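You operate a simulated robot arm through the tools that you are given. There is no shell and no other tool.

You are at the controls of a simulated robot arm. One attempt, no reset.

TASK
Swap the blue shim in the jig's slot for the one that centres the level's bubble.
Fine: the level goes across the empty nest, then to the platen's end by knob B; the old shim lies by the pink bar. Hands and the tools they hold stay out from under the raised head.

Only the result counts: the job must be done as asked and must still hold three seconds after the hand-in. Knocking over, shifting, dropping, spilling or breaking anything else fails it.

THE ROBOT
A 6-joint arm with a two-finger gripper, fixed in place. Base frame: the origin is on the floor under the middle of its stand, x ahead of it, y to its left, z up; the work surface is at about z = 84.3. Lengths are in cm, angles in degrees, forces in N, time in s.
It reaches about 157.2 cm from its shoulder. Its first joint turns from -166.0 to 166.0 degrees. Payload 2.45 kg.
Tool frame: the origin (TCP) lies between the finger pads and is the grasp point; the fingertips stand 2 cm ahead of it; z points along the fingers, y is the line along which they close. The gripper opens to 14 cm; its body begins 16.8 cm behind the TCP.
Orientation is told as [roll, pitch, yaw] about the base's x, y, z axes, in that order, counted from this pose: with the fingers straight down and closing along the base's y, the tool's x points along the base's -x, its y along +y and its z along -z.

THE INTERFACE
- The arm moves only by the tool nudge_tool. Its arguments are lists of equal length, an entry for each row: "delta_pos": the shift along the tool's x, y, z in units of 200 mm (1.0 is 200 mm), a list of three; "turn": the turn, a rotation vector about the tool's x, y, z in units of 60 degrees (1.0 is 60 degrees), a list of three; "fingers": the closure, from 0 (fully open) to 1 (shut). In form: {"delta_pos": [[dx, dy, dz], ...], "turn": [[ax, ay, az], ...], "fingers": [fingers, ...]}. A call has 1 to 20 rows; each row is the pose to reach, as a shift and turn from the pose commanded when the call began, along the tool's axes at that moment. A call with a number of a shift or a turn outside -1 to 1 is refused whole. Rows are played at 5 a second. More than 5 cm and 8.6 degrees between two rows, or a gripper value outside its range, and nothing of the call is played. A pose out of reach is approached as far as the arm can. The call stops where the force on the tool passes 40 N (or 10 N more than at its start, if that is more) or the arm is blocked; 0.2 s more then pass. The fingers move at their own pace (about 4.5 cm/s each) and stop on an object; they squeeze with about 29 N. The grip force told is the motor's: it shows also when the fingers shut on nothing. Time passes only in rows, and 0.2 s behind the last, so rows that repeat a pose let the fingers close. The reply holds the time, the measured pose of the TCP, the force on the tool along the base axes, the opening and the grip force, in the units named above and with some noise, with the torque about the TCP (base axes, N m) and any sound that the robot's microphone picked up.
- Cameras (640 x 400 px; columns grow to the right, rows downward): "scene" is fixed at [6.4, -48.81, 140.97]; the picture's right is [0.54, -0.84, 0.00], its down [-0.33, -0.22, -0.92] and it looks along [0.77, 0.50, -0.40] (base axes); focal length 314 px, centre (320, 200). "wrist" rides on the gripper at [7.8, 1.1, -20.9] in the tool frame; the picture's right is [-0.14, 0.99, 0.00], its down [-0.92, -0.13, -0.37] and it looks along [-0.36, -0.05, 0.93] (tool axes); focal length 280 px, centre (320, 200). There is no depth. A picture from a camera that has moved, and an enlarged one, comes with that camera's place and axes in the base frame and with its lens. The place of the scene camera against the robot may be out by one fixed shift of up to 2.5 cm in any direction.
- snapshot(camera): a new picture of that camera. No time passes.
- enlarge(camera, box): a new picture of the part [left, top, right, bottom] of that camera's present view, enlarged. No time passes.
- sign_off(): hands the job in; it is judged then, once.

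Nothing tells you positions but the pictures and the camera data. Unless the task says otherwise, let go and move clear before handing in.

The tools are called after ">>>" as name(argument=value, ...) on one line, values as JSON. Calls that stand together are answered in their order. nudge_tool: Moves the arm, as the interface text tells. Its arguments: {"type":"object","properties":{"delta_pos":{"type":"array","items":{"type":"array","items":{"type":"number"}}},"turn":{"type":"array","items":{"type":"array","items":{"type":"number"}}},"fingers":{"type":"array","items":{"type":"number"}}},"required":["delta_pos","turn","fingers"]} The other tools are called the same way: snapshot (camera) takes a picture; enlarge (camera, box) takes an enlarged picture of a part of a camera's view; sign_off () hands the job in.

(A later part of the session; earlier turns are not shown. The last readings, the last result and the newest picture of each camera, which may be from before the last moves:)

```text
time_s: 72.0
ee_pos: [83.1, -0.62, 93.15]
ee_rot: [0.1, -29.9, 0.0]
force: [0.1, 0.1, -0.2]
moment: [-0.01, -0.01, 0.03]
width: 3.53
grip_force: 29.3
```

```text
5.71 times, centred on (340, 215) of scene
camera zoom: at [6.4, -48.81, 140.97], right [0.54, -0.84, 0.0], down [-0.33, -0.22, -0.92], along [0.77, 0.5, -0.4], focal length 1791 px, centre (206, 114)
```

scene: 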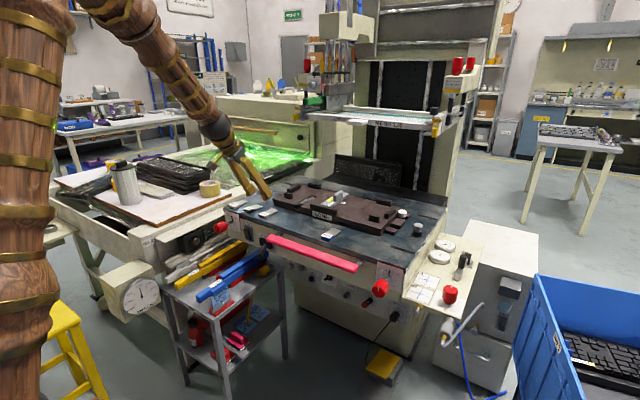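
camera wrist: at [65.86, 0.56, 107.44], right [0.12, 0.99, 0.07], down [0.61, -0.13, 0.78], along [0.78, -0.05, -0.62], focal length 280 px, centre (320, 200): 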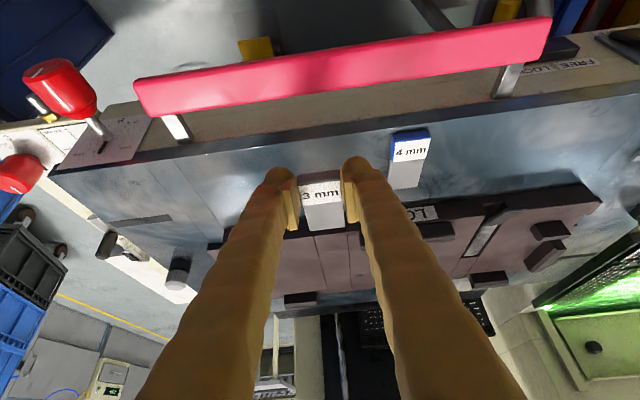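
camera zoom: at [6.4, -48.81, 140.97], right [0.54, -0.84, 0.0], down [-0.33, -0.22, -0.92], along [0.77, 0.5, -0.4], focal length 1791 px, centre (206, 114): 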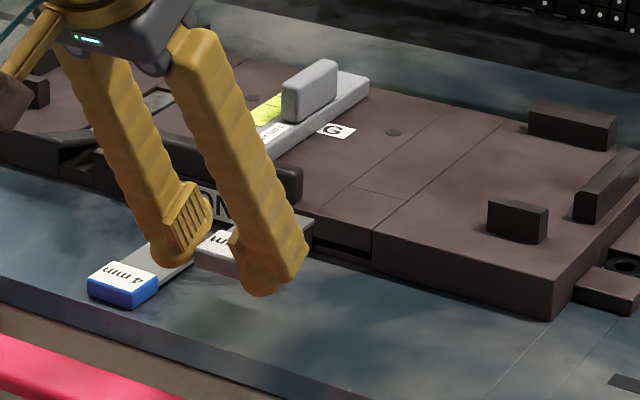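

The shim is still held flat. I'll lower it in front of the slot and check alignment before inserting.

>>> nudge_tool(delta_pos=[[0, 0, 0.08], [-0.01, 0, 0.16], [-0.025, 0, 0.24], [-0.0414, 0, 0.3183], [-0.0414, 0, 0.3183]], turn=[[0, 0, 0], [0, 0, 0], [0, 0, 0], [0, 0, 0], [0, 0, 0]], fingers=[1, 1, 1, 1, 1])

>>> enlarge(camera="wrist", box=[240, 120, 420, 240])

>>> enlarge(camera="scene", box=[310, 195, 370, 240])

```text
time_s: 73.2
ee_pos: [86.82, -0.5, 88.08]
ee_rot: [0.0, -29.9, 0.0]
force: [0.8, -0.8, -0.2]
moment: [0.0, 0.01, 0.02]
width: 3.54
grip_force: 28.8
```

```text
3.33 times, centred on (330, 180) of wrist
camera zoom: at [69.6, 0.67, 102.31], right [0.12, 0.99, 0.07], down [0.61, -0.13, 0.78], along [0.78, -0.05, -0.62], focal length 935 px, centre (287, 267)
```

zoom: 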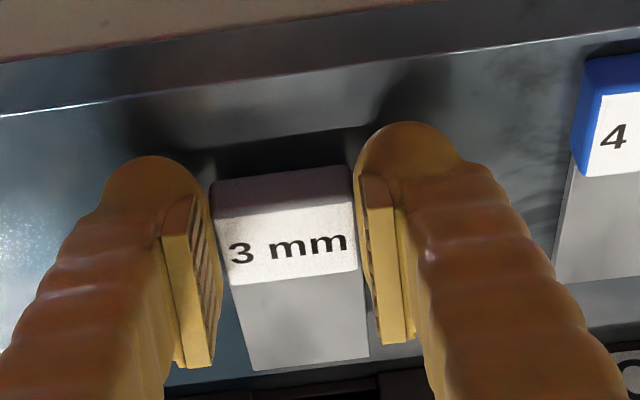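

```text
8.89 times, centred on (340, 218) of scene
camera zoom: at [6.4, -48.81, 140.97], right [0.54, -0.84, 0.0], down [-0.33, -0.22, -0.92], along [0.77, 0.5, -0.4], focal length 2786 px, centre (142, 44)
```

zoom: 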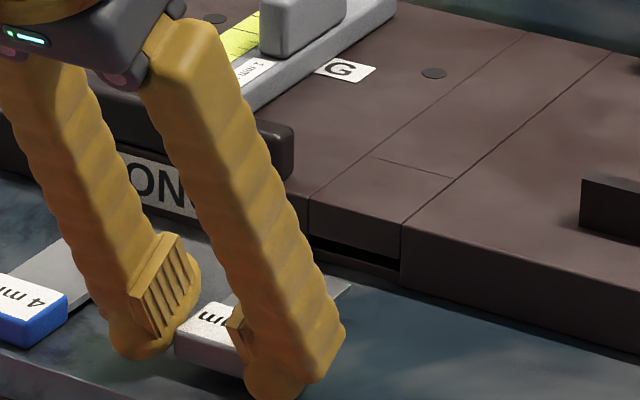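

>>> enlarge(camera="wrist", box=[270, 200, 390, 280])

>>> enlarge(camera="scene", box=[335, 210, 365, 232])

```text
5.00 times, centred on (330, 240) of wrist
camera zoom: at [69.6, 0.67, 102.31], right [0.12, 0.99, 0.07], down [0.61, -0.13, 0.78], along [0.78, -0.05, -0.62], focal length 1402 px, centre (270, 0)
```

zoom: 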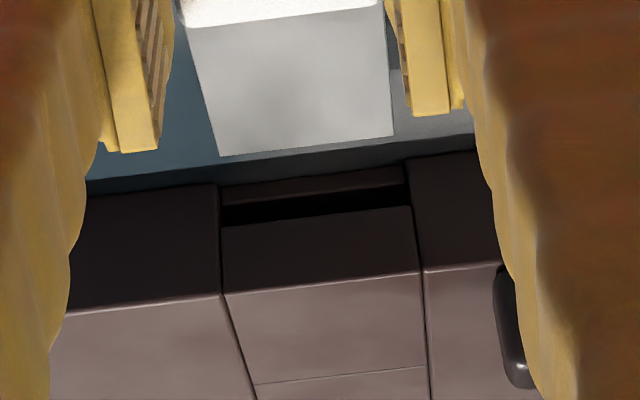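

```text
16.00 times, centred on (350, 221) of scene
camera zoom: at [6.4, -48.81, 140.97], right [0.54, -0.84, 0.0], down [-0.33, -0.22, -0.92], along [0.77, 0.5, -0.4], focal length 5016 px, centre (-160, -136)
```

zoom: 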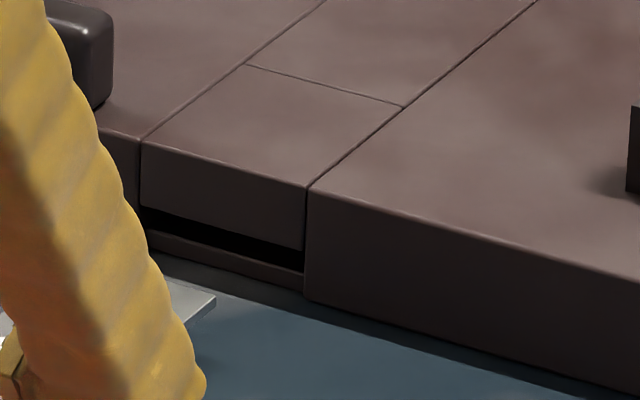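

The slot mouth spans y ≈ -2.65 to 1.65 and the blade -2.2 to 1.35, so it is nearly centred; the slot is only about 5.5 mm high. I'll set the height and bring the blade tip up to the mouth.

>>> nudge_tool(delta_pos=[[-0.02, -0.004, 0.03], [-0.05, -0.004, 0.053], [-0.08, -0.004, 0.071], [-0.104, -0.004, 0.0849], [-0.104, -0.004, 0.0849]], turn=[[0, 0, 0], [0, 0, 0], [0, 0, 0], [0, 0, 0], [0, 0, 0]], fingers=[1, 1, 1, 1, 1])

>>> enlarge(camera="wrist", box=[270, 190, 390, 270])

>>> enlarge(camera="scene", box=[335, 210, 365, 232])

```text
time_s: 74.4
ee_pos: [89.5, -0.61, 87.46]
ee_rot: [0.0, -30.1, 0.0]
force: [0.8, -1.3, -0.3]
moment: [0.05, -0.01, 0.05]
width: 3.53
grip_force: 29.0
```

```text
5.00 times, centred on (330, 230) of wrist
camera zoom: at [72.38, 0.65, 101.78], right [0.12, 0.99, 0.07], down [0.61, -0.13, 0.78], along [0.78, -0.05, -0.62], focal length 1402 px, centre (270, 50)
```

zoom: 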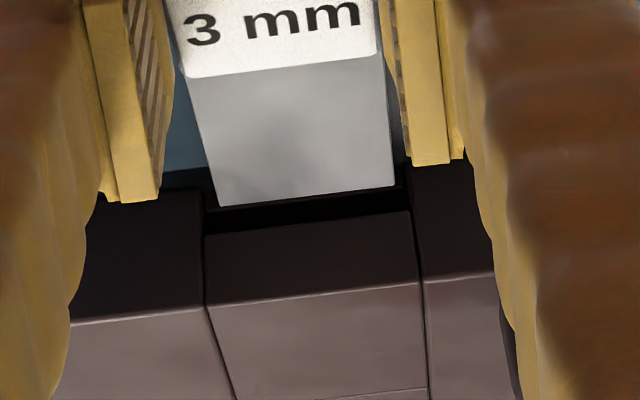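

```text
16.00 times, centred on (350, 221) of scene
camera zoom: at [6.4, -48.81, 140.97], right [0.54, -0.84, 0.0], down [-0.33, -0.22, -0.92], along [0.77, 0.5, -0.4], focal length 5016 px, centre (-160, -136)
```

zoom: 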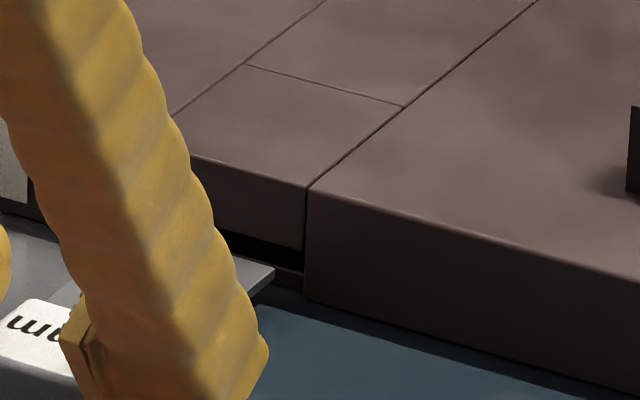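

The blade is laterally centred, but its underside looks level with the slot floor. I'll raise it about 1.2 mm and start inserting gently, watching the force.

>>> nudge_tool(delta_pos=[[-0.003, 0, -0.0052], [-0.0138, 0, 0.001], [-0.0247, 0, 0.0073], [-0.0355, 0, 0.0136], [-0.0463, 0, 0.0198], [-0.0572, 0, 0.0261], [-0.068, 0, 0.0323]], turn=[[0, 0, 0], [0, 0, 0], [0, 0, 0], [0, 0, 0], [0, 0, 0], [0, 0, 0], [0, 0, 0]], fingers=[1, 1, 1, 1, 1, 1, 1])

>>> enlarge(camera="wrist", box=[270, 190, 390, 270])

>>> enlarge(camera="scene", box=[335, 210, 365, 232])

```text
time_s: 76.0
ee_pos: [91.13, -0.54, 87.78]
ee_rot: [0.0, -30.1, 0.1]
force: [-0.3, 0.4, -0.1]
moment: [0.03, 0.03, -0.03]
width: 3.53
grip_force: 28.9
```

```text
5.00 times, centred on (330, 230) of wrist
camera zoom: at [73.97, 0.53, 102.04], right [0.12, 0.99, 0.07], down [0.61, -0.13, 0.78], along [0.78, -0.05, -0.62], focal length 1402 px, centre (270, 50)
```

zoom: 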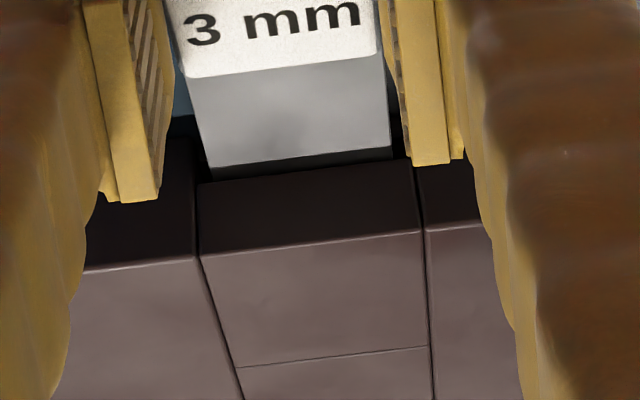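

```text
16.00 times, centred on (350, 221) of scene
camera zoom: at [6.4, -48.81, 140.97], right [0.54, -0.84, 0.0], down [-0.33, -0.22, -0.92], along [0.77, 0.5, -0.4], focal length 5016 px, centre (-160, -136)
```

zoom: 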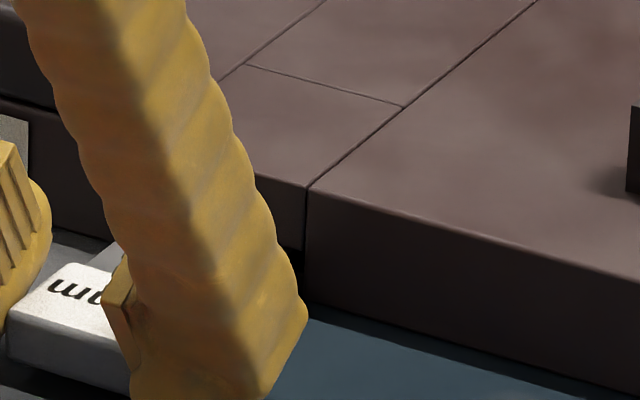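

The blade has entered the slot without force. I'll continue in.

>>> nudge_tool(delta_pos=[[-0.0217, 0, 0.0125], [-0.0433, 0, 0.025], [-0.065, 0, 0.0375], [-0.0866, 0, 0.05], [-0.108, 0, 0.0625], [-0.108, 0, 0.0625]], turn=[[0, 0, 0], [0, 0, 0], [0, 0, 0], [0, 0, 0], [0, 0, 0], [0, 0, 0]], fingers=[1, 1, 1, 1, 1, 1])

>>> enlarge(camera="wrist", box=[240, 120, 420, 240])

>>> enlarge(camera="scene", box=[320, 195, 370, 235])

```text
time_s: 77.4
ee_pos: [93.78, -0.54, 87.73]
ee_rot: [0.0, -30.0, 0.0]
force: [-0.8, 0.3, -0.3]
moment: [0.0, 0.0, -0.02]
width: 3.56
grip_force: 28.6
```

```text
3.33 times, centred on (330, 180) of wrist
camera zoom: at [76.48, 0.67, 102.01], right [0.12, 0.99, 0.07], down [0.61, -0.13, 0.78], along [0.78, -0.05, -0.62], focal length 935 px, centre (287, 267)
```

zoom: 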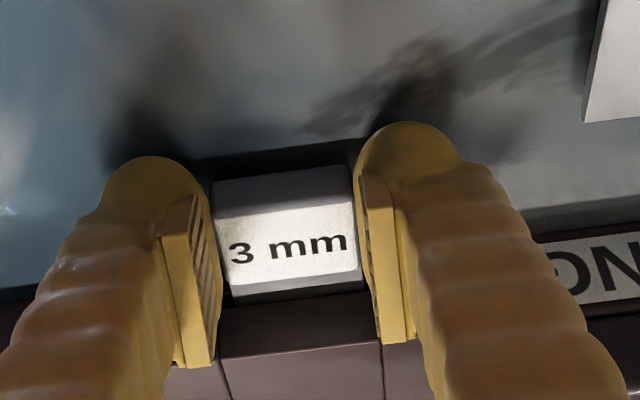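

```text
10.00 times, centred on (345, 215) of scene
camera zoom: at [6.4, -48.81, 140.97], right [0.54, -0.84, 0.0], down [-0.33, -0.22, -0.92], along [0.77, 0.5, -0.4], focal length 3135 px, centre (70, 50)
```

zoom: 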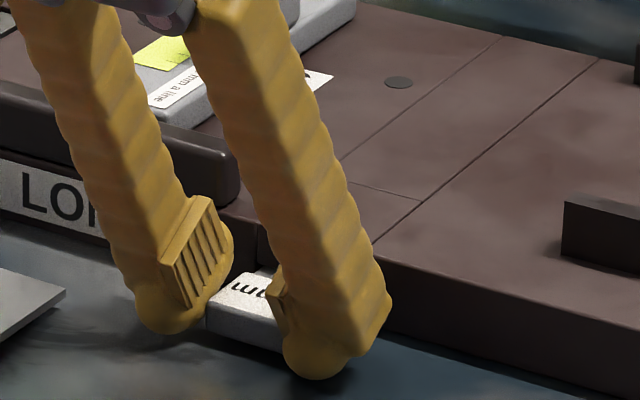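

>>> nudge_tool(delta_pos=[[-0.0217, 0, 0.0125], [-0.0433, 0, 0.025], [-0.0433, 0, 0.025]], turn=[[0, 0, 0], [0, 0, 0], [0, 0, 0]], fingers=[1, 1, 1])

>>> enlarge(camera="wrist", box=[240, 120, 420, 240])

>>> enlarge(camera="scene", box=[320, 195, 370, 235])

```text
time_s: 78.2
ee_pos: [94.77, -0.55, 87.86]
ee_rot: [0.1, -30.0, 0.0]
force: [0.7, 0.2, -0.7]
moment: [-0.01, 0.0, 0.02]
width: 3.51
grip_force: 29.5
```

```text
3.33 times, centred on (330, 180) of wrist
camera zoom: at [77.5, 0.66, 102.06], right [0.12, 0.99, 0.07], down [0.61, -0.13, 0.78], along [0.78, -0.05, -0.62], focal length 935 px, centre (287, 267)
```

zoom: 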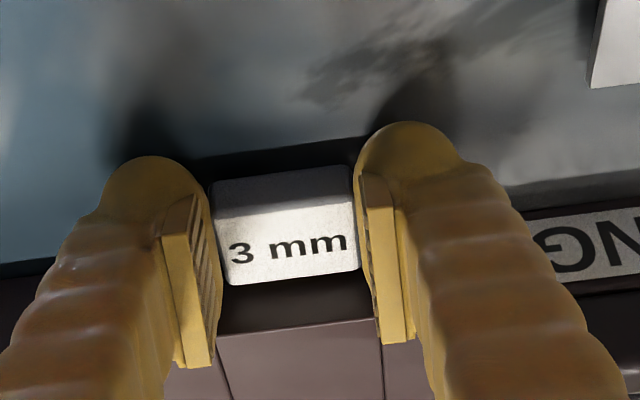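

```text
10.00 times, centred on (345, 215) of scene
camera zoom: at [6.4, -48.81, 140.97], right [0.54, -0.84, 0.0], down [-0.33, -0.22, -0.92], along [0.77, 0.5, -0.4], focal length 3135 px, centre (70, 50)
```

zoom: 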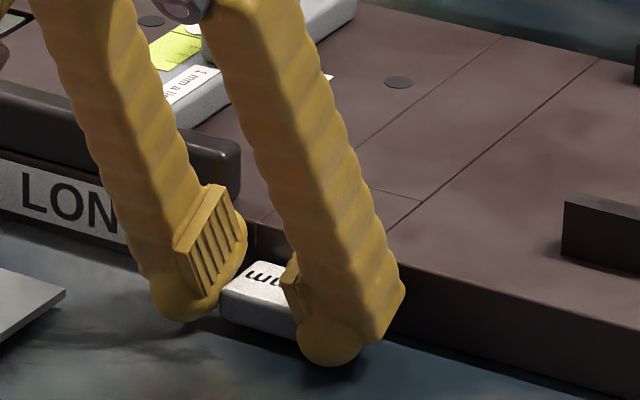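

>>> nudge_tool(delta_pos=[[-0.0065, 0, 0.0038], [-0.013, 0, 0.0075], [-0.0195, 0, 0.0113], [-0.0195, 0, 0.0113]], turn=[[0, 0, 0], [0, 0, 0], [0, 0, 0], [0, 0, 0]], fingers=[1, 1, 1, 1])

>>> enlarge(camera="wrist", box=[240, 120, 420, 240])

>>> enlarge(camera="scene", box=[320, 195, 370, 235])

```text
time_s: 79.2
ee_pos: [95.1, -0.55, 87.82]
ee_rot: [0.0, -30.0, 0.0]
force: [-16.8, 3.7, 1.9]
moment: [0.06, 0.13, 0.14]
width: 3.53
grip_force: 28.8
```

```text
3.33 times, centred on (330, 180) of wrist
camera zoom: at [77.9, 0.72, 102.05], right [0.12, 0.99, 0.07], down [0.61, -0.13, 0.78], along [0.78, -0.05, -0.62], focal length 935 px, centre (287, 267)
```

zoom: 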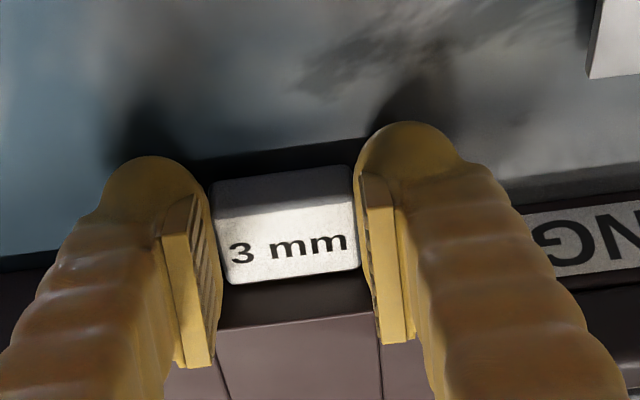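

```text
10.00 times, centred on (345, 215) of scene
camera zoom: at [6.4, -48.81, 140.97], right [0.54, -0.84, 0.0], down [-0.33, -0.22, -0.92], along [0.77, 0.5, -0.4], focal length 3135 px, centre (70, 50)
```

zoom: 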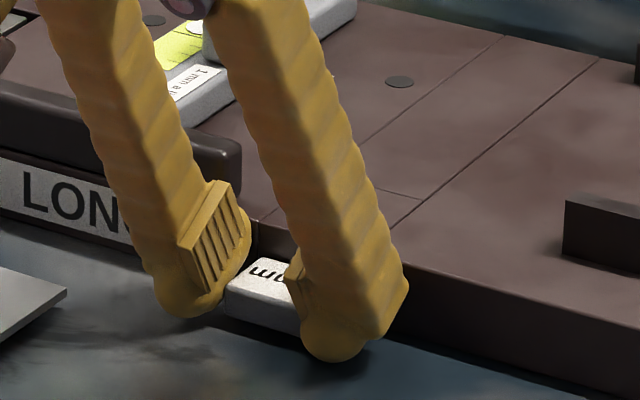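

The shim is fully home (stop felt at the same depth as the blue one was). I'll relieve the push slightly and lower it to rest.

>>> nudge_tool(delta_pos=[[0.006, 0, -0.0035], [0.0085, 0, 0.001], [0.011, 0, 0.0052], [0.011, 0, 0.0052]], turn=[[0, 0, 0], [0, 0, 0], [0, 0, 0], [0, 0, 0]], fingers=[1, 1, 1, 1])

>>> enlarge(camera="scene", box=[320, 195, 370, 235])

```text
time_s: 80.2
ee_pos: [94.89, -0.45, 87.58]
ee_rot: [0.0, -30.0, 0.1]
force: [-0.3, -1.4, -0.3]
moment: [0.02, 0.0, -0.02]
width: 3.55
grip_force: 29.4
```

```text
10.00 times, centred on (345, 215) of scene
camera zoom: at [6.4, -48.81, 140.97], right [0.54, -0.84, 0.0], down [-0.33, -0.22, -0.92], along [0.77, 0.5, -0.4], focal length 3135 px, centre (70, 50)
```

zoom: 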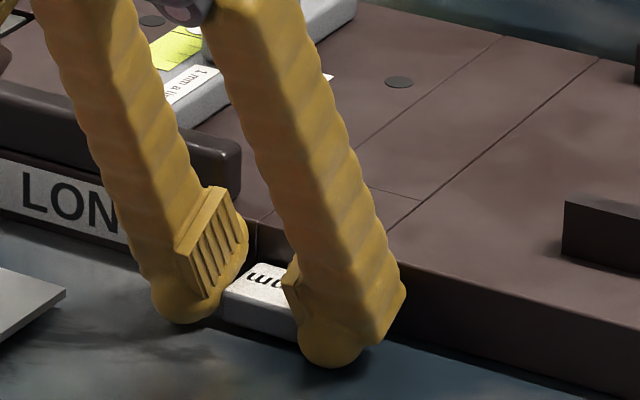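

>>> nudge_tool(delta_pos=[[0.0012, 0, 0.0022], [0.0025, 0, 0.0043], [0.0025, 0, 0.0043]], turn=[[0, 0, 0], [0, 0, 0], [0, 0, 0]], fingers=[1, 1, 1])

```text
time_s: 81.0
ee_pos: [94.88, -0.56, 87.6]
ee_rot: [0.0, -30.1, 0.0]
force: [0.7, -0.5, 2.2]
moment: [0.02, -0.16, 0.06]
width: 3.52
grip_force: 28.7
```

The blade is resting lightly on the slot floor. I'll open the fingers, back straight out toward the front, and rise.

>>> nudge_tool(delta_pos=[[0, 0, 0], [0, 0, 0], [0, 0, 0], [0, 0, 0], [0.0217, 0, -0.0125], [0.065, 0, -0.0375], [0.09, 0, -0.0808], [0.04, 0, -0.1674], [-0.085, 0, -0.384]], turn=[[0, 0, 0], [0, 0, 0], [0, 0, 0], [0, 0, 0], [0, 0, 0], [0, 0, 0], [0, 0, 0], [0, 0, 0], [0, 0, 0]], fingers=[0.9, 0.75, 0.65, 0.57, 0.57, 0.57, 0.57, 0.57, 0.57])

>>> snapshot(camera="wrist")

>>> enlarge(camera="scene", box=[325, 205, 375, 240])

>>> enlarge(camera="scene", box=[325, 187, 355, 210])

```text
time_s: 83.0
ee_pos: [92.53, -0.75, 95.2]
ee_rot: [0.0, -30.0, 0.0]
force: [-0.1, -0.7, -0.7]
moment: [0.0, -0.06, 0.0]
width: 6.02
grip_force: 0.1
```

```text
taken
camera wrist: at [75.33, 0.56, 109.54], right [0.12, 0.99, 0.07], down [0.61, -0.13, 0.78], along [0.78, -0.05, -0.62], focal length 280 px, centre (320, 200)
```

wrist: 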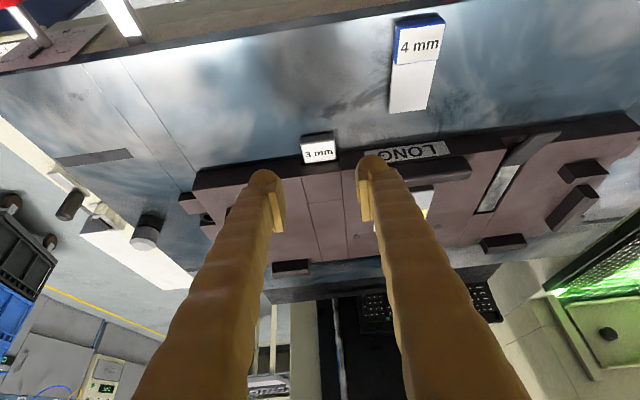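

```text
11.43 times, centred on (350, 222) of scene
camera zoom: at [6.4, -48.81, 140.97], right [0.54, -0.84, 0.0], down [-0.33, -0.22, -0.92], along [0.77, 0.5, -0.4], focal length 3583 px, centre (-23, -57)
```

zoom: 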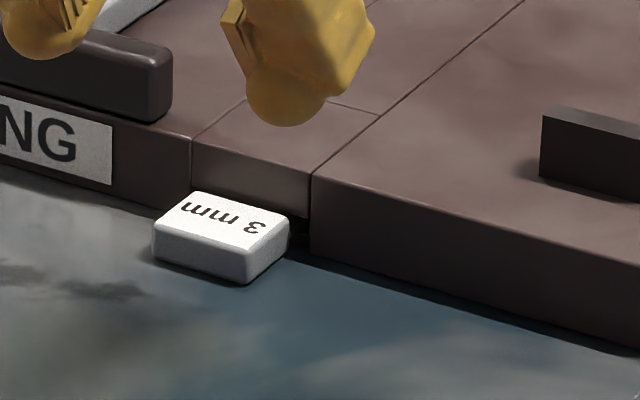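

```text
16.00 times, centred on (340, 198) of scene
camera zoom: at [6.4, -48.81, 140.97], right [0.54, -0.84, 0.0], down [-0.33, -0.22, -0.92], along [0.77, 0.5, -0.4], focal length 5016 px, centre (0, 224)
```

zoom: 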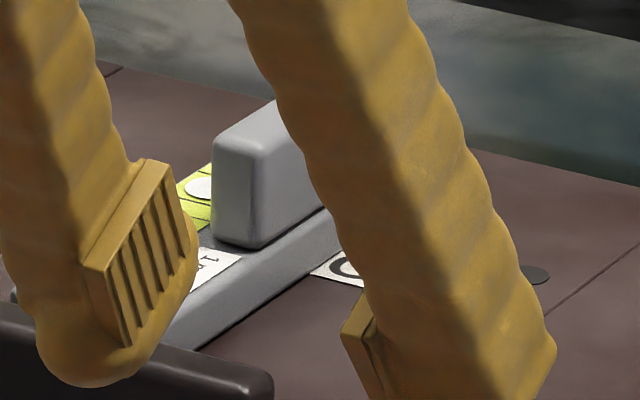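

The 3 mm shim is in the slot. I'll move aside to read the bubble.

>>> nudge_tool(delta_pos=[[-0.05, -0.1, -0.0866], [-0.1, -0.25, -0.173], [-0.125, -0.4, -0.2165], [-0.125, -0.5, -0.2165]], turn=[[0, 0, 0], [0, 0, 0], [0, 0, 0], [0, 0, 0]], fingers=[0.57, 0.57, 0.57, 0.57])

>>> enlarge(camera="scene", box=[325, 187, 355, 210])

>>> snapshot(camera="wrist")

```text
time_s: 84.0
ee_pos: [92.59, -10.44, 100.11]
ee_rot: [0.0, -30.0, 0.0]
force: [0.2, -0.4, -0.6]
moment: [0.01, 0.01, 0.01]
width: 6.02
grip_force: 0.0
```

```text
16.00 times, centred on (340, 198) of scene
camera zoom: at [6.4, -48.81, 140.97], right [0.54, -0.84, 0.0], down [-0.33, -0.22, -0.92], along [0.77, 0.5, -0.4], focal length 5016 px, centre (0, 224)
```

zoom: 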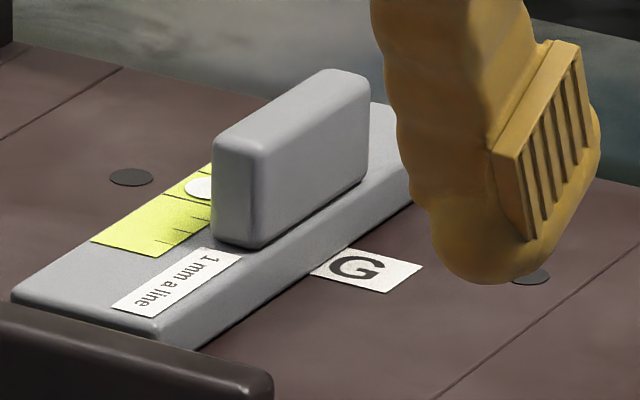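

```text
taken
camera wrist: at [75.44, -9.21, 114.38], right [0.12, 0.99, 0.07], down [0.61, -0.13, 0.78], along [0.78, -0.05, -0.62], focal length 280 px, centre (320, 200)
```

wrist: 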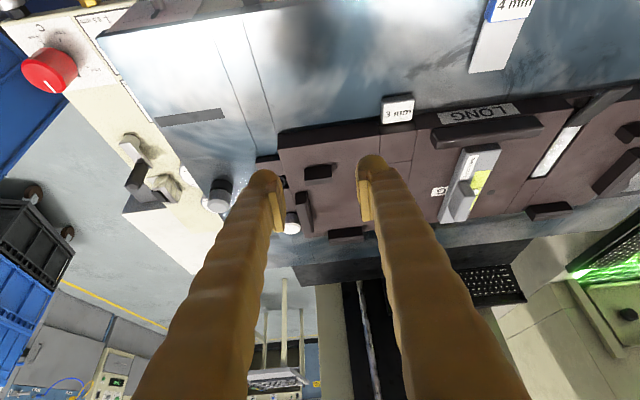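

The bubble has moved back about one line, toward centre. I'll nudge the shim the last couple of millimetres home with closed fingertips against its handle, then check the bubble from above.

>>> nudge_tool(delta_pos=[[0.07, 0.1, 0.04], [0.14, 0.22, 0.08], [0.21, 0.34, 0.12], [0.28, 0.45, 0.16], [0.3525, 0.4975, 0.2], [0.4, 0.4975, 0.28], [0.44, 0.4975, 0.35], [0.4785, 0.4975, 0.4193]], turn=[[0, 0, 0], [0, 0, 0], [0, 0, 0], [0, 0, 0], [0, 0, 0], [0, 0, 0], [0, 0, 0], [0, 0, 0]], fingers=[0.8, 1, 1, 1, 1, 1, 1, 1])

>>> enlarge(camera="wrist", box=[240, 120, 420, 240])

>>> enlarge(camera="scene", box=[310, 195, 370, 240])

```text
time_s: 85.8
ee_pos: [88.56, -0.56, 88.06]
ee_rot: [-0.1, -30.0, 0.0]
force: [-0.7, 1.0, 0.4]
moment: [0.04, 0.01, 0.0]
width: 0.0
grip_force: 29.0
```

```text
3.33 times, centred on (330, 180) of wrist
camera zoom: at [71.33, 0.72, 102.23], right [0.12, 0.99, 0.07], down [0.61, -0.13, 0.78], along [0.78, -0.05, -0.62], focal length 935 px, centre (287, 267)
```

zoom: 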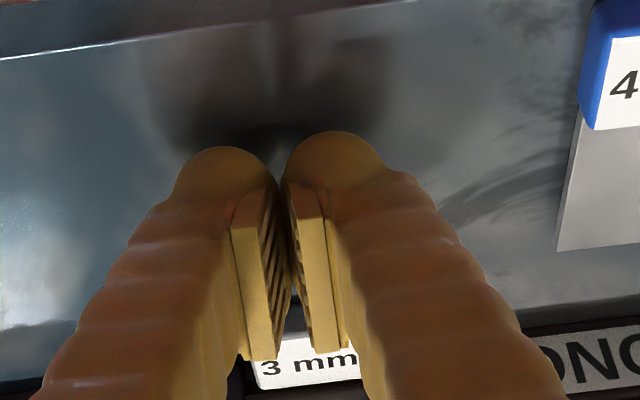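

```text
8.89 times, centred on (340, 218) of scene
camera zoom: at [6.4, -48.81, 140.97], right [0.54, -0.84, 0.0], down [-0.33, -0.22, -0.92], along [0.77, 0.5, -0.4], focal length 2786 px, centre (142, 44)
```

zoom: 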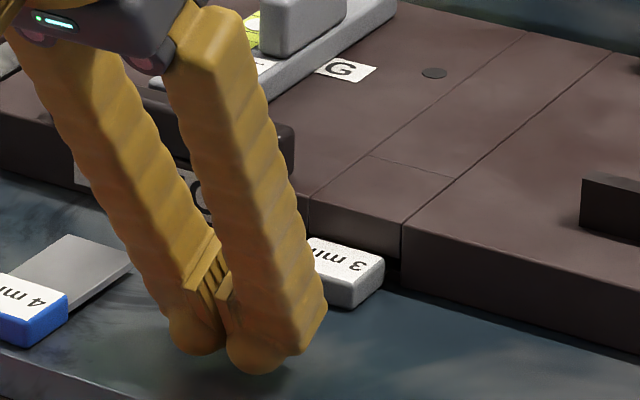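

>>> nudge_tool(delta_pos=[[-0.04, 0, 0.023], [-0.08, 0, 0.046], [-0.108, 0, 0.0625]], turn=[[0, 0, 0], [0, 0, 0], [0, 0, 0]], fingers=[1, 1, 1])

>>> nudge_tool(delta_pos=[[-0.0087, 0, 0.005], [-0.0173, 0, 0.01]], turn=[[0, 0, 0], [0, 0, 0]], fingers=[1, 1])

>>> enlarge(camera="scene", box=[320, 200, 370, 235])

```text
time_s: 86.6
ee_pos: [90.93, -0.57, 87.85]
ee_rot: [0.0, -30.0, 0.0]
force: [0.2, 0.4, -0.7]
moment: [0.03, 0.0, -0.01]
width: 0.0
grip_force: 29.3
```

```text
time_s: 87.2
ee_pos: [91.38, -0.47, 88.01]
ee_rot: [-0.1, -30.0, 0.1]
force: [-0.3, 0.6, 0.1]
moment: [0.02, 0.01, 0.04]
width: 0.0
grip_force: 29.1
```

```text
11.43 times, centred on (345, 218) of scene
camera zoom: at [6.4, -48.81, 140.97], right [0.54, -0.84, 0.0], down [-0.33, -0.22, -0.92], along [0.77, 0.5, -0.4], focal length 3583 px, centre (34, 0)
```

zoom: 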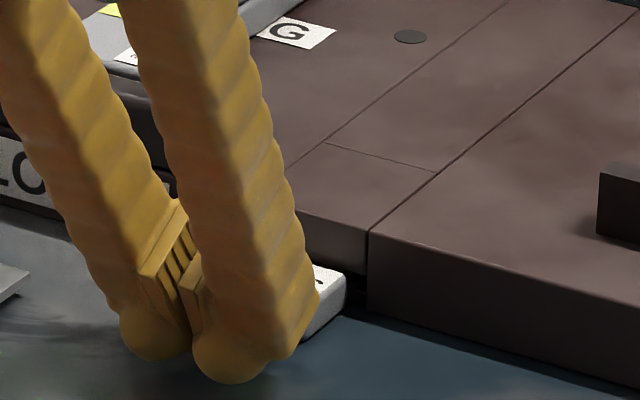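

>>> nudge_tool(delta_pos=[[-0.0065, 0, 0.00375], [-0.013, 0, 0.0075], [-0.0195, 0, 0.01125], [-0.026, 0, 0.015]], turn=[[0, 0, 0], [0, 0, 0], [0, 0, 0], [0, 0, 0]], fingers=[1, 1, 1, 1])

>>> enlarge(camera="scene", box=[320, 200, 370, 235])

```text
time_s: 88.2
ee_pos: [92.13, -0.65, 87.93]
ee_rot: [0.0, -29.9, 0.0]
force: [-0.6, 1.3, -0.2]
moment: [0.01, -0.01, 0.02]
width: 0.02
grip_force: 28.9
```

```text
11.43 times, centred on (345, 218) of scene
camera zoom: at [6.4, -48.81, 140.97], right [0.54, -0.84, 0.0], down [-0.33, -0.22, -0.92], along [0.77, 0.5, -0.4], focal length 3583 px, centre (34, 0)
```

zoom: 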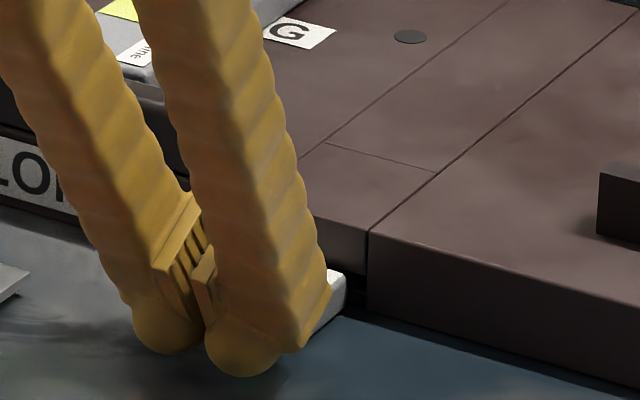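

>>> nudge_tool(delta_pos=[[-0.0065, 0, 0.00375], [-0.013, 0, 0.0075]], turn=[[0, 0, 0], [0, 0, 0]], fingers=[1, 1])

>>> nudge_tool(delta_pos=[[-0.0065, 0, 0.00375], [-0.0087, 0, 0.005]], turn=[[0, 0, 0], [0, 0, 0]], fingers=[1, 1])

>>> enlarge(camera="scene", box=[320, 200, 370, 235])

```text
time_s: 88.8
ee_pos: [92.18, -0.62, 87.93]
ee_rot: [-0.1, -30.0, 0.0]
force: [-0.7, -0.3, 0.1]
moment: [-0.02, 0.0, 0.02]
width: 0.0
grip_force: 28.3
```

```text
time_s: 89.4
ee_pos: [92.48, -0.61, 87.95]
ee_rot: [0.0, -29.9, 0.0]
force: [-0.8, -0.1, 0.0]
moment: [-0.02, 0.0, -0.02]
width: 0.0
grip_force: 29.0
```

```text
11.43 times, centred on (345, 218) of scene
camera zoom: at [6.4, -48.81, 140.97], right [0.54, -0.84, 0.0], down [-0.33, -0.22, -0.92], along [0.77, 0.5, -0.4], focal length 3583 px, centre (34, 0)
```

zoom: 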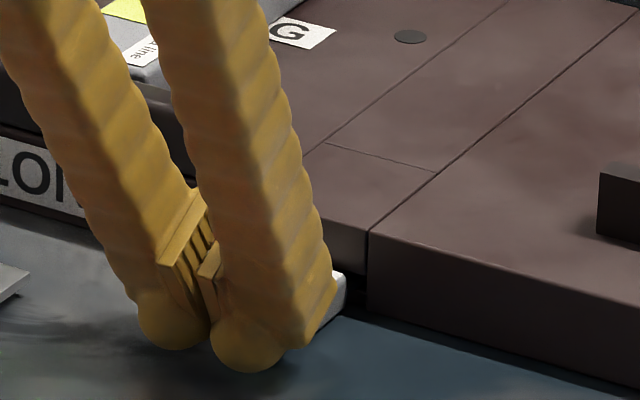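

>>> nudge_tool(delta_pos=[[-0.0065, 0, 0.00375], [-0.0087, 0, 0.005]], turn=[[0, 0, 0], [0, 0, 0]], fingers=[1, 1])

>>> enlarge(camera="scene", box=[335, 210, 365, 232])

>>> enlarge(camera="wrist", box=[260, 170, 400, 270])

```text
time_s: 90.0
ee_pos: [92.59, -0.48, 87.86]
ee_rot: [0.0, -30.0, 0.0]
force: [-1.0, 0.3, 0.1]
moment: [0.01, 0.02, -0.02]
width: 0.0
grip_force: 28.5
```

```text
16.00 times, centred on (350, 221) of scene
camera zoom: at [6.4, -48.81, 140.97], right [0.54, -0.84, 0.0], down [-0.33, -0.22, -0.92], along [0.77, 0.5, -0.4], focal length 5016 px, centre (-160, -136)
```

zoom: 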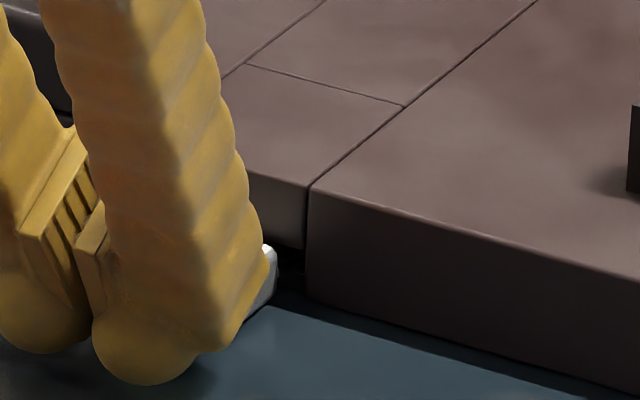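

```text
4.00 times, centred on (330, 220) of wrist
camera zoom: at [75.49, 0.6, 102.12], right [0.12, 0.99, 0.07], down [0.61, -0.13, 0.78], along [0.78, -0.05, -0.62], focal length 1122 px, centre (280, 120)
```

zoom: 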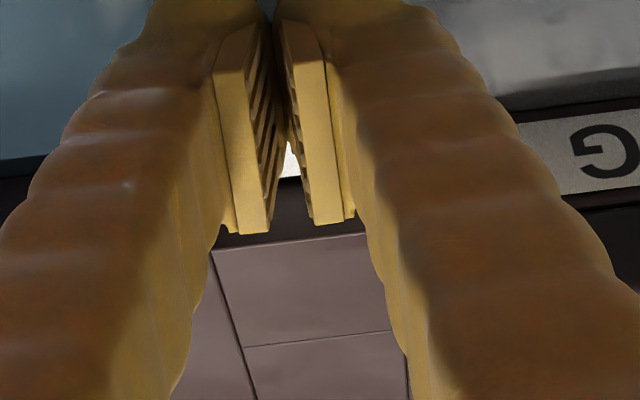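

>>> nudge_tool(delta_pos=[[-0.0065, 0, 0.00375], [-0.0087, 0, 0.005]], turn=[[0, 0, 0], [0, 0, 0]], fingers=[1, 1])

>>> nudge_tool(delta_pos=[[-0.0043, 0, 0.0025], [-0.0065, 0, 0.00375]], turn=[[0, 0, 0], [0, 0, 0]], fingers=[1, 1])

>>> enlarge(camera="scene", box=[335, 210, 365, 232])

```text
time_s: 90.6
ee_pos: [92.91, -0.52, 87.9]
ee_rot: [0.0, -30.1, 0.0]
force: [-0.2, -0.7, 0.7]
moment: [0.01, 0.03, 0.02]
width: 0.0
grip_force: 28.9
```

```text
time_s: 91.2
ee_pos: [93.01, -0.69, 87.81]
ee_rot: [0.0, -30.0, -0.1]
force: [0.0, -0.5, 0.0]
moment: [0.0, -0.01, 0.01]
width: 0.02
grip_force: 29.0
```

```text
16.00 times, centred on (350, 221) of scene
camera zoom: at [6.4, -48.81, 140.97], right [0.54, -0.84, 0.0], down [-0.33, -0.22, -0.92], along [0.77, 0.5, -0.4], focal length 5016 px, centre (-160, -136)
```

zoom: 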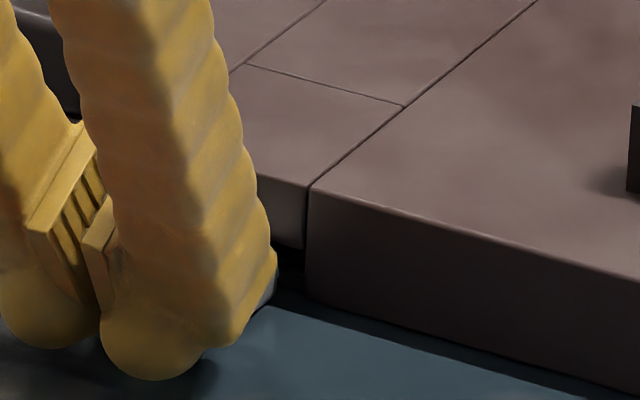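

>>> nudge_tool(delta_pos=[[-0.0043, 0, 0.0025], [-0.0087, 0, 0.005]], turn=[[0, 0, 0], [0, 0, 0]], fingers=[1, 1])

>>> nudge_tool(delta_pos=[[-0.0043, 0, 0.0025], [-0.0065, 0, 0.00375]], turn=[[0, 0, 0], [0, 0, 0]], fingers=[1, 1])

>>> enlarge(camera="scene", box=[335, 210, 365, 232])

>>> enlarge(camera="wrist", box=[260, 170, 400, 270])

```text
time_s: 91.8
ee_pos: [93.2, -0.65, 87.84]
ee_rot: [0.0, -30.0, -0.1]
force: [-0.7, 0.3, 0.5]
moment: [0.02, 0.03, 0.0]
width: 0.59
grip_force: 28.9
```

```text
time_s: 92.4
ee_pos: [93.43, -0.55, 87.81]
ee_rot: [0.0, -30.0, 0.0]
force: [-5.3, -0.1, 4.0]
moment: [0.01, 0.01, -0.01]
width: 0.62
grip_force: 28.9
```

```text
16.00 times, centred on (350, 221) of scene
camera zoom: at [6.4, -48.81, 140.97], right [0.54, -0.84, 0.0], down [-0.33, -0.22, -0.92], along [0.77, 0.5, -0.4], focal length 5016 px, centre (-160, -136)
```

zoom: 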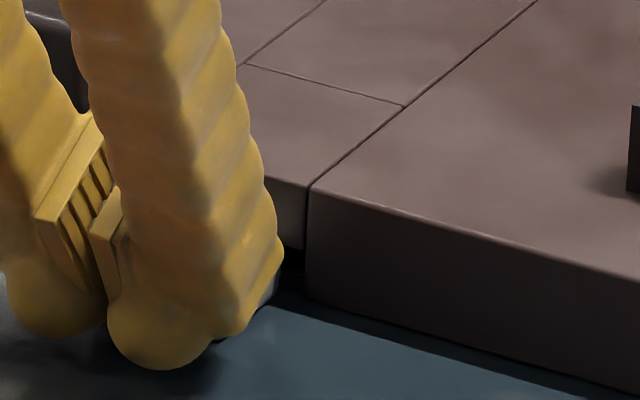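

```text
4.00 times, centred on (330, 220) of wrist
camera zoom: at [76.23, 0.63, 102.16], right [0.12, 0.99, 0.07], down [0.61, -0.13, 0.78], along [0.78, -0.05, -0.62], focal length 1122 px, centre (280, 120)
```

zoom: 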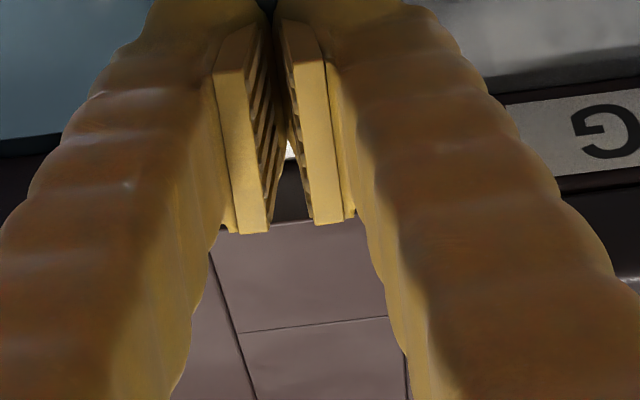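

Contact with the handle now (−5 N). One more small push to seat it.

>>> nudge_tool(delta_pos=[[-0.0043, 0, 0.0025], [-0.0065, 0, 0.00375]], turn=[[0, 0, 0], [0, 0, 0]], fingers=[1, 1])

>>> enlarge(camera="scene", box=[335, 210, 365, 232])

```text
time_s: 93.0
ee_pos: [93.5, -0.65, 87.89]
ee_rot: [-0.1, -30.1, 0.1]
force: [-15.2, 2.1, 12.8]
moment: [0.01, 0.11, 0.06]
width: 0.6
grip_force: 29.2
```

```text
16.00 times, centred on (350, 221) of scene
camera zoom: at [6.4, -48.81, 140.97], right [0.54, -0.84, 0.0], down [-0.33, -0.22, -0.92], along [0.77, 0.5, -0.4], focal length 5016 px, centre (-160, -136)
```

zoom: 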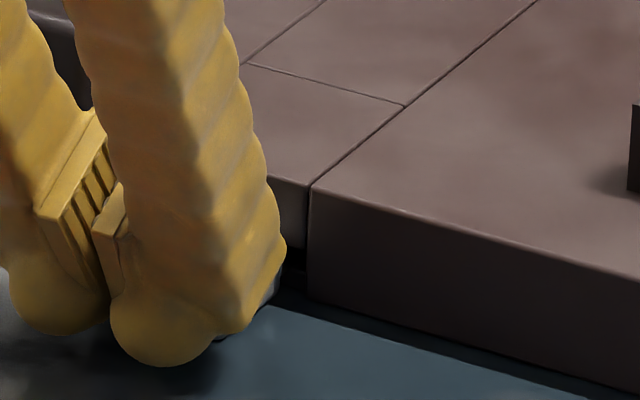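

The shim is seated against resistance. I'll back straight off, rise, and straighten the tool to look at the bubble from above.

>>> nudge_tool(delta_pos=[[0.0217, 0, -0.0125], [0.065, 0, -0.0375], [0.13, 0, -0.075], [0.08, 0, -0.16], [0, 0, -0.3], [-0.07, 0, -0.42]], turn=[[0, 0, 0], [0, 0, 0], [0, 0, 0], [0, 0, 0], [0, 0, 0], [0, 0, 0]], fingers=[1, 1, 1, 1, 0.8, 0.57])

>>> nudge_tool(delta_pos=[[0, 0, 0], [0, 0, 0], [0, 0, 0], [0, 0, 0]], turn=[[0, 0.13, 0], [0, 0.26, 0], [0, 0.39, 0], [0, 0.5, 0]], fingers=[0.3, 0.1, 0, 0])

>>> snapshot(camera="wrist")

>>> enlarge(camera="scene", box=[325, 205, 375, 240])

>>> enlarge(camera="scene", box=[325, 187, 355, 210])

```text
time_s: 94.4
ee_pos: [90.76, -0.33, 95.66]
ee_rot: [0.0, -30.0, 0.0]
force: [-0.7, 0.4, 0.1]
moment: [0.0, -0.02, 0.0]
width: 5.06
grip_force: 0.2
```

```text
time_s: 95.4
ee_pos: [90.56, -0.45, 96.0]
ee_rot: [0.0, 0.2, 0.0]
force: [-0.2, 0.1, 0.2]
moment: [-0.01, -0.02, -0.02]
width: 13.61
grip_force: 0.0
```

```text
taken
camera wrist: at [82.76, 0.67, 116.94], right [0.14, 0.99, 0.0], down [0.92, -0.13, 0.37], along [0.36, -0.05, -0.93], focal length 280 px, centre (320, 200)
```

wrist: 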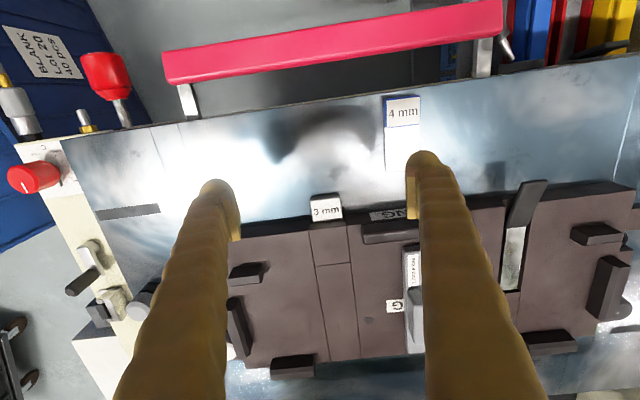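

```text
11.43 times, centred on (350, 222) of scene
camera zoom: at [6.4, -48.81, 140.97], right [0.54, -0.84, 0.0], down [-0.33, -0.22, -0.92], along [0.77, 0.5, -0.4], focal length 3583 px, centre (-23, -57)
```

zoom: 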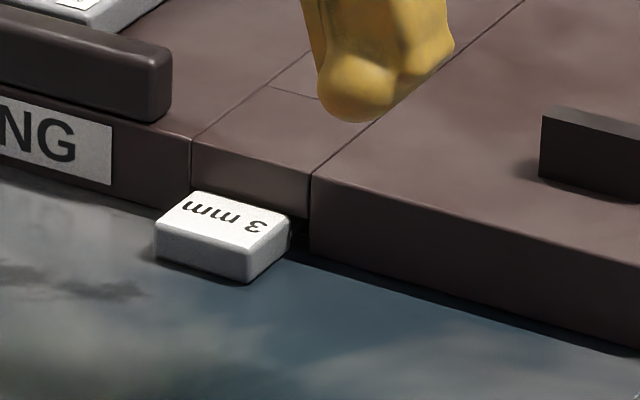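

```text
16.00 times, centred on (340, 198) of scene
camera zoom: at [6.4, -48.81, 140.97], right [0.54, -0.84, 0.0], down [-0.33, -0.22, -0.92], along [0.77, 0.5, -0.4], focal length 5016 px, centre (0, 224)
```

zoom: 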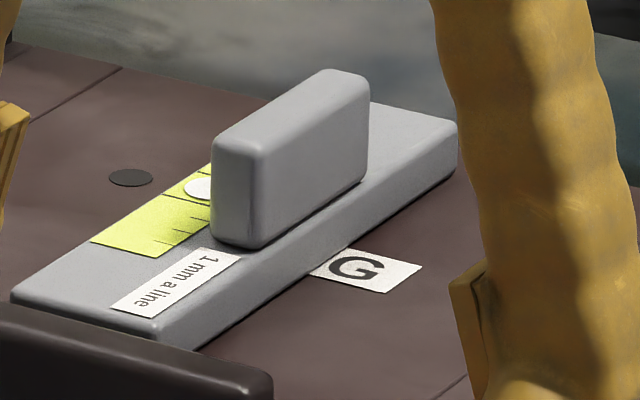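

The shim looks home. Now I'll move above the level to confirm the bubble is centred.

>>> nudge_tool(delta_pos=[[0, 0, -0.2], [-0.1, 0.05, -0.4], [-0.3, 0.15, -0.4], [-0.5, 0.25, -0.4], [-0.7, 0.35, -0.4], [-0.85, 0.43, -0.4], [-0.91, 0.445, -0.4]], turn=[[0, 0, 0], [0, 0, 0], [0, 0, 0], [0, 0, 0], [0, 0, 0], [0, 0, 0], [0, 0, 0]], fingers=[0, 0, 0, 0, 0, 0, 0])

>>> snapshot(camera="wrist")

>>> enlarge(camera="wrist", box=[290, 100, 370, 220])

```text
time_s: 97.0
ee_pos: [108.66, 8.39, 103.99]
ee_rot: [-0.1, 0.0, 0.0]
force: [0.1, -0.1, -0.1]
moment: [0.02, -0.01, 0.02]
width: 14.0
grip_force: 0.1
```

```text
taken
camera wrist: at [100.91, 9.58, 125.0], right [0.14, 0.99, 0.0], down [0.92, -0.13, 0.37], along [0.37, -0.05, -0.93], focal length 280 px, centre (320, 200)
```

wrist: 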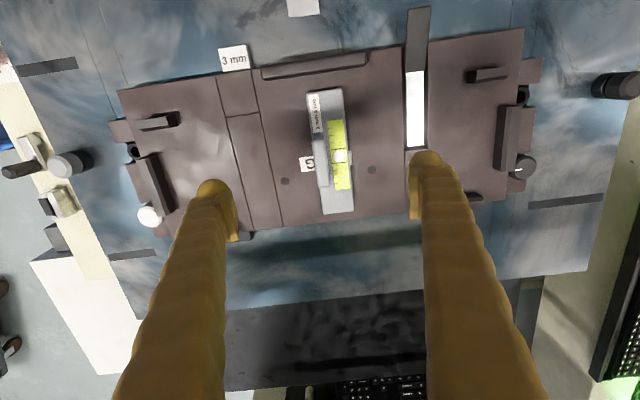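

```text
3.33 times, centred on (330, 160) of wrist
camera zoom: at [100.91, 9.58, 125.0], right [0.14, 0.99, 0.0], down [0.92, -0.13, 0.37], along [0.37, -0.05, -0.93], focal length 935 px, centre (287, 333)
```

zoom: 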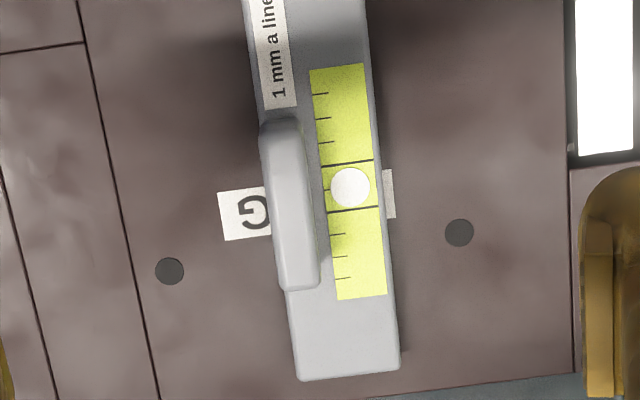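

The bubble now sits exactly between the two long lines, so the 3 mm shim is right. Next I'll pick the level up again: descend over the rib and check alignment.

>>> nudge_tool(delta_pos=[[-0.01, 0.01, 0.1], [-0.01, 0.01, 0.25], [-0.01, 0.01, 0.37], [-0.01, 0.01, 0.45], [-0.01, 0.01, 0.48], [-0.01, 0.01, 0.48]], turn=[[0, 0, 0], [0, 0, 0], [0, 0, 0], [0, 0, 0], [0, 0, 0], [0, 0, 0]], fingers=[0.4, 0.64, 0.64, 0.64, 0.64, 0.64])

>>> enlarge(camera="wrist", box=[260, 90, 400, 250])

>>> enlarge(camera="scene", box=[310, 165, 380, 220])

```text
time_s: 98.4
ee_pos: [109.01, 8.41, 94.32]
ee_rot: [0.0, -0.1, 0.1]
force: [-0.2, 0.4, 0.3]
moment: [0.0, -0.03, 0.0]
width: 5.05
grip_force: 0.0
```

```text
2.50 times, centred on (330, 170) of wrist
camera zoom: at [101.27, 9.68, 115.22], right [0.14, 0.99, 0.0], down [0.92, -0.13, 0.37], along [0.37, -0.05, -0.93], focal length 701 px, centre (295, 275)
```

zoom: 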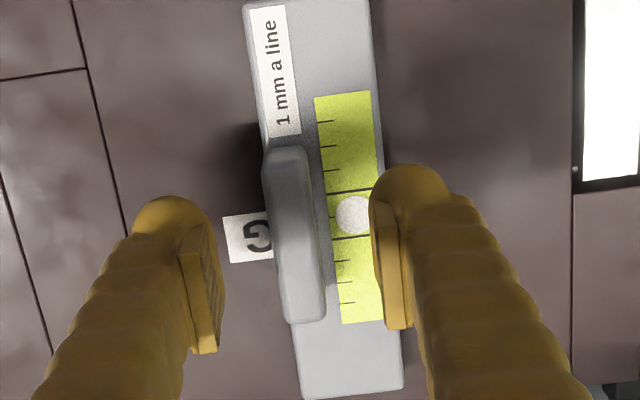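

```text
7.27 times, centred on (345, 192) of scene
camera zoom: at [6.4, -48.81, 140.97], right [0.54, -0.84, 0.0], down [-0.33, -0.22, -0.92], along [0.77, 0.5, -0.4], focal length 2280 px, centre (138, 254)
```

zoom: 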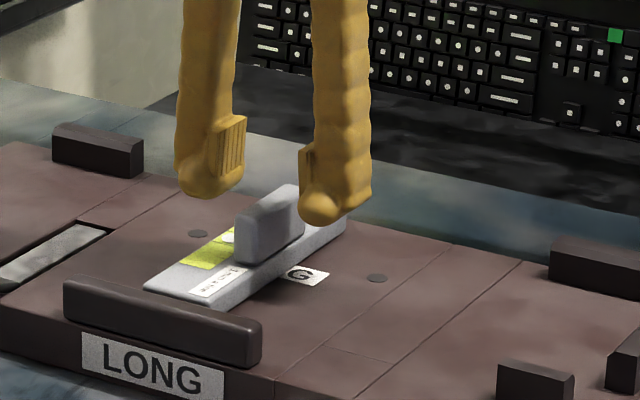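

Aligned. I'll lower around the rib and creep to the base plate.

>>> nudge_tool(delta_pos=[[0, 0, 0.05], [0, 0, 0.1], [0, 0, 0.125], [0, 0, 0.125]], turn=[[0, 0, 0], [0, 0, 0], [0, 0, 0], [0, 0, 0]], fingers=[0.64, 0.64, 0.64, 0.64])

>>> nudge_tool(delta_pos=[[0, 0, 0.005], [0, 0, 0.01]], turn=[[0, 0, 0], [0, 0, 0]], fingers=[0.64, 0.64])

```text
time_s: 99.4
ee_pos: [108.94, 8.6, 91.8]
ee_rot: [0.1, -0.1, 0.0]
force: [-0.4, -0.1, 0.8]
moment: [-0.01, 0.0, -0.01]
width: 5.05
grip_force: 0.1
```

```text
time_s: 100.0
ee_pos: [108.93, 8.51, 91.45]
ee_rot: [0.1, 0.0, 0.0]
force: [0.1, -0.5, -0.5]
moment: [0.02, 0.0, 0.02]
width: 5.05
grip_force: 0.0
```

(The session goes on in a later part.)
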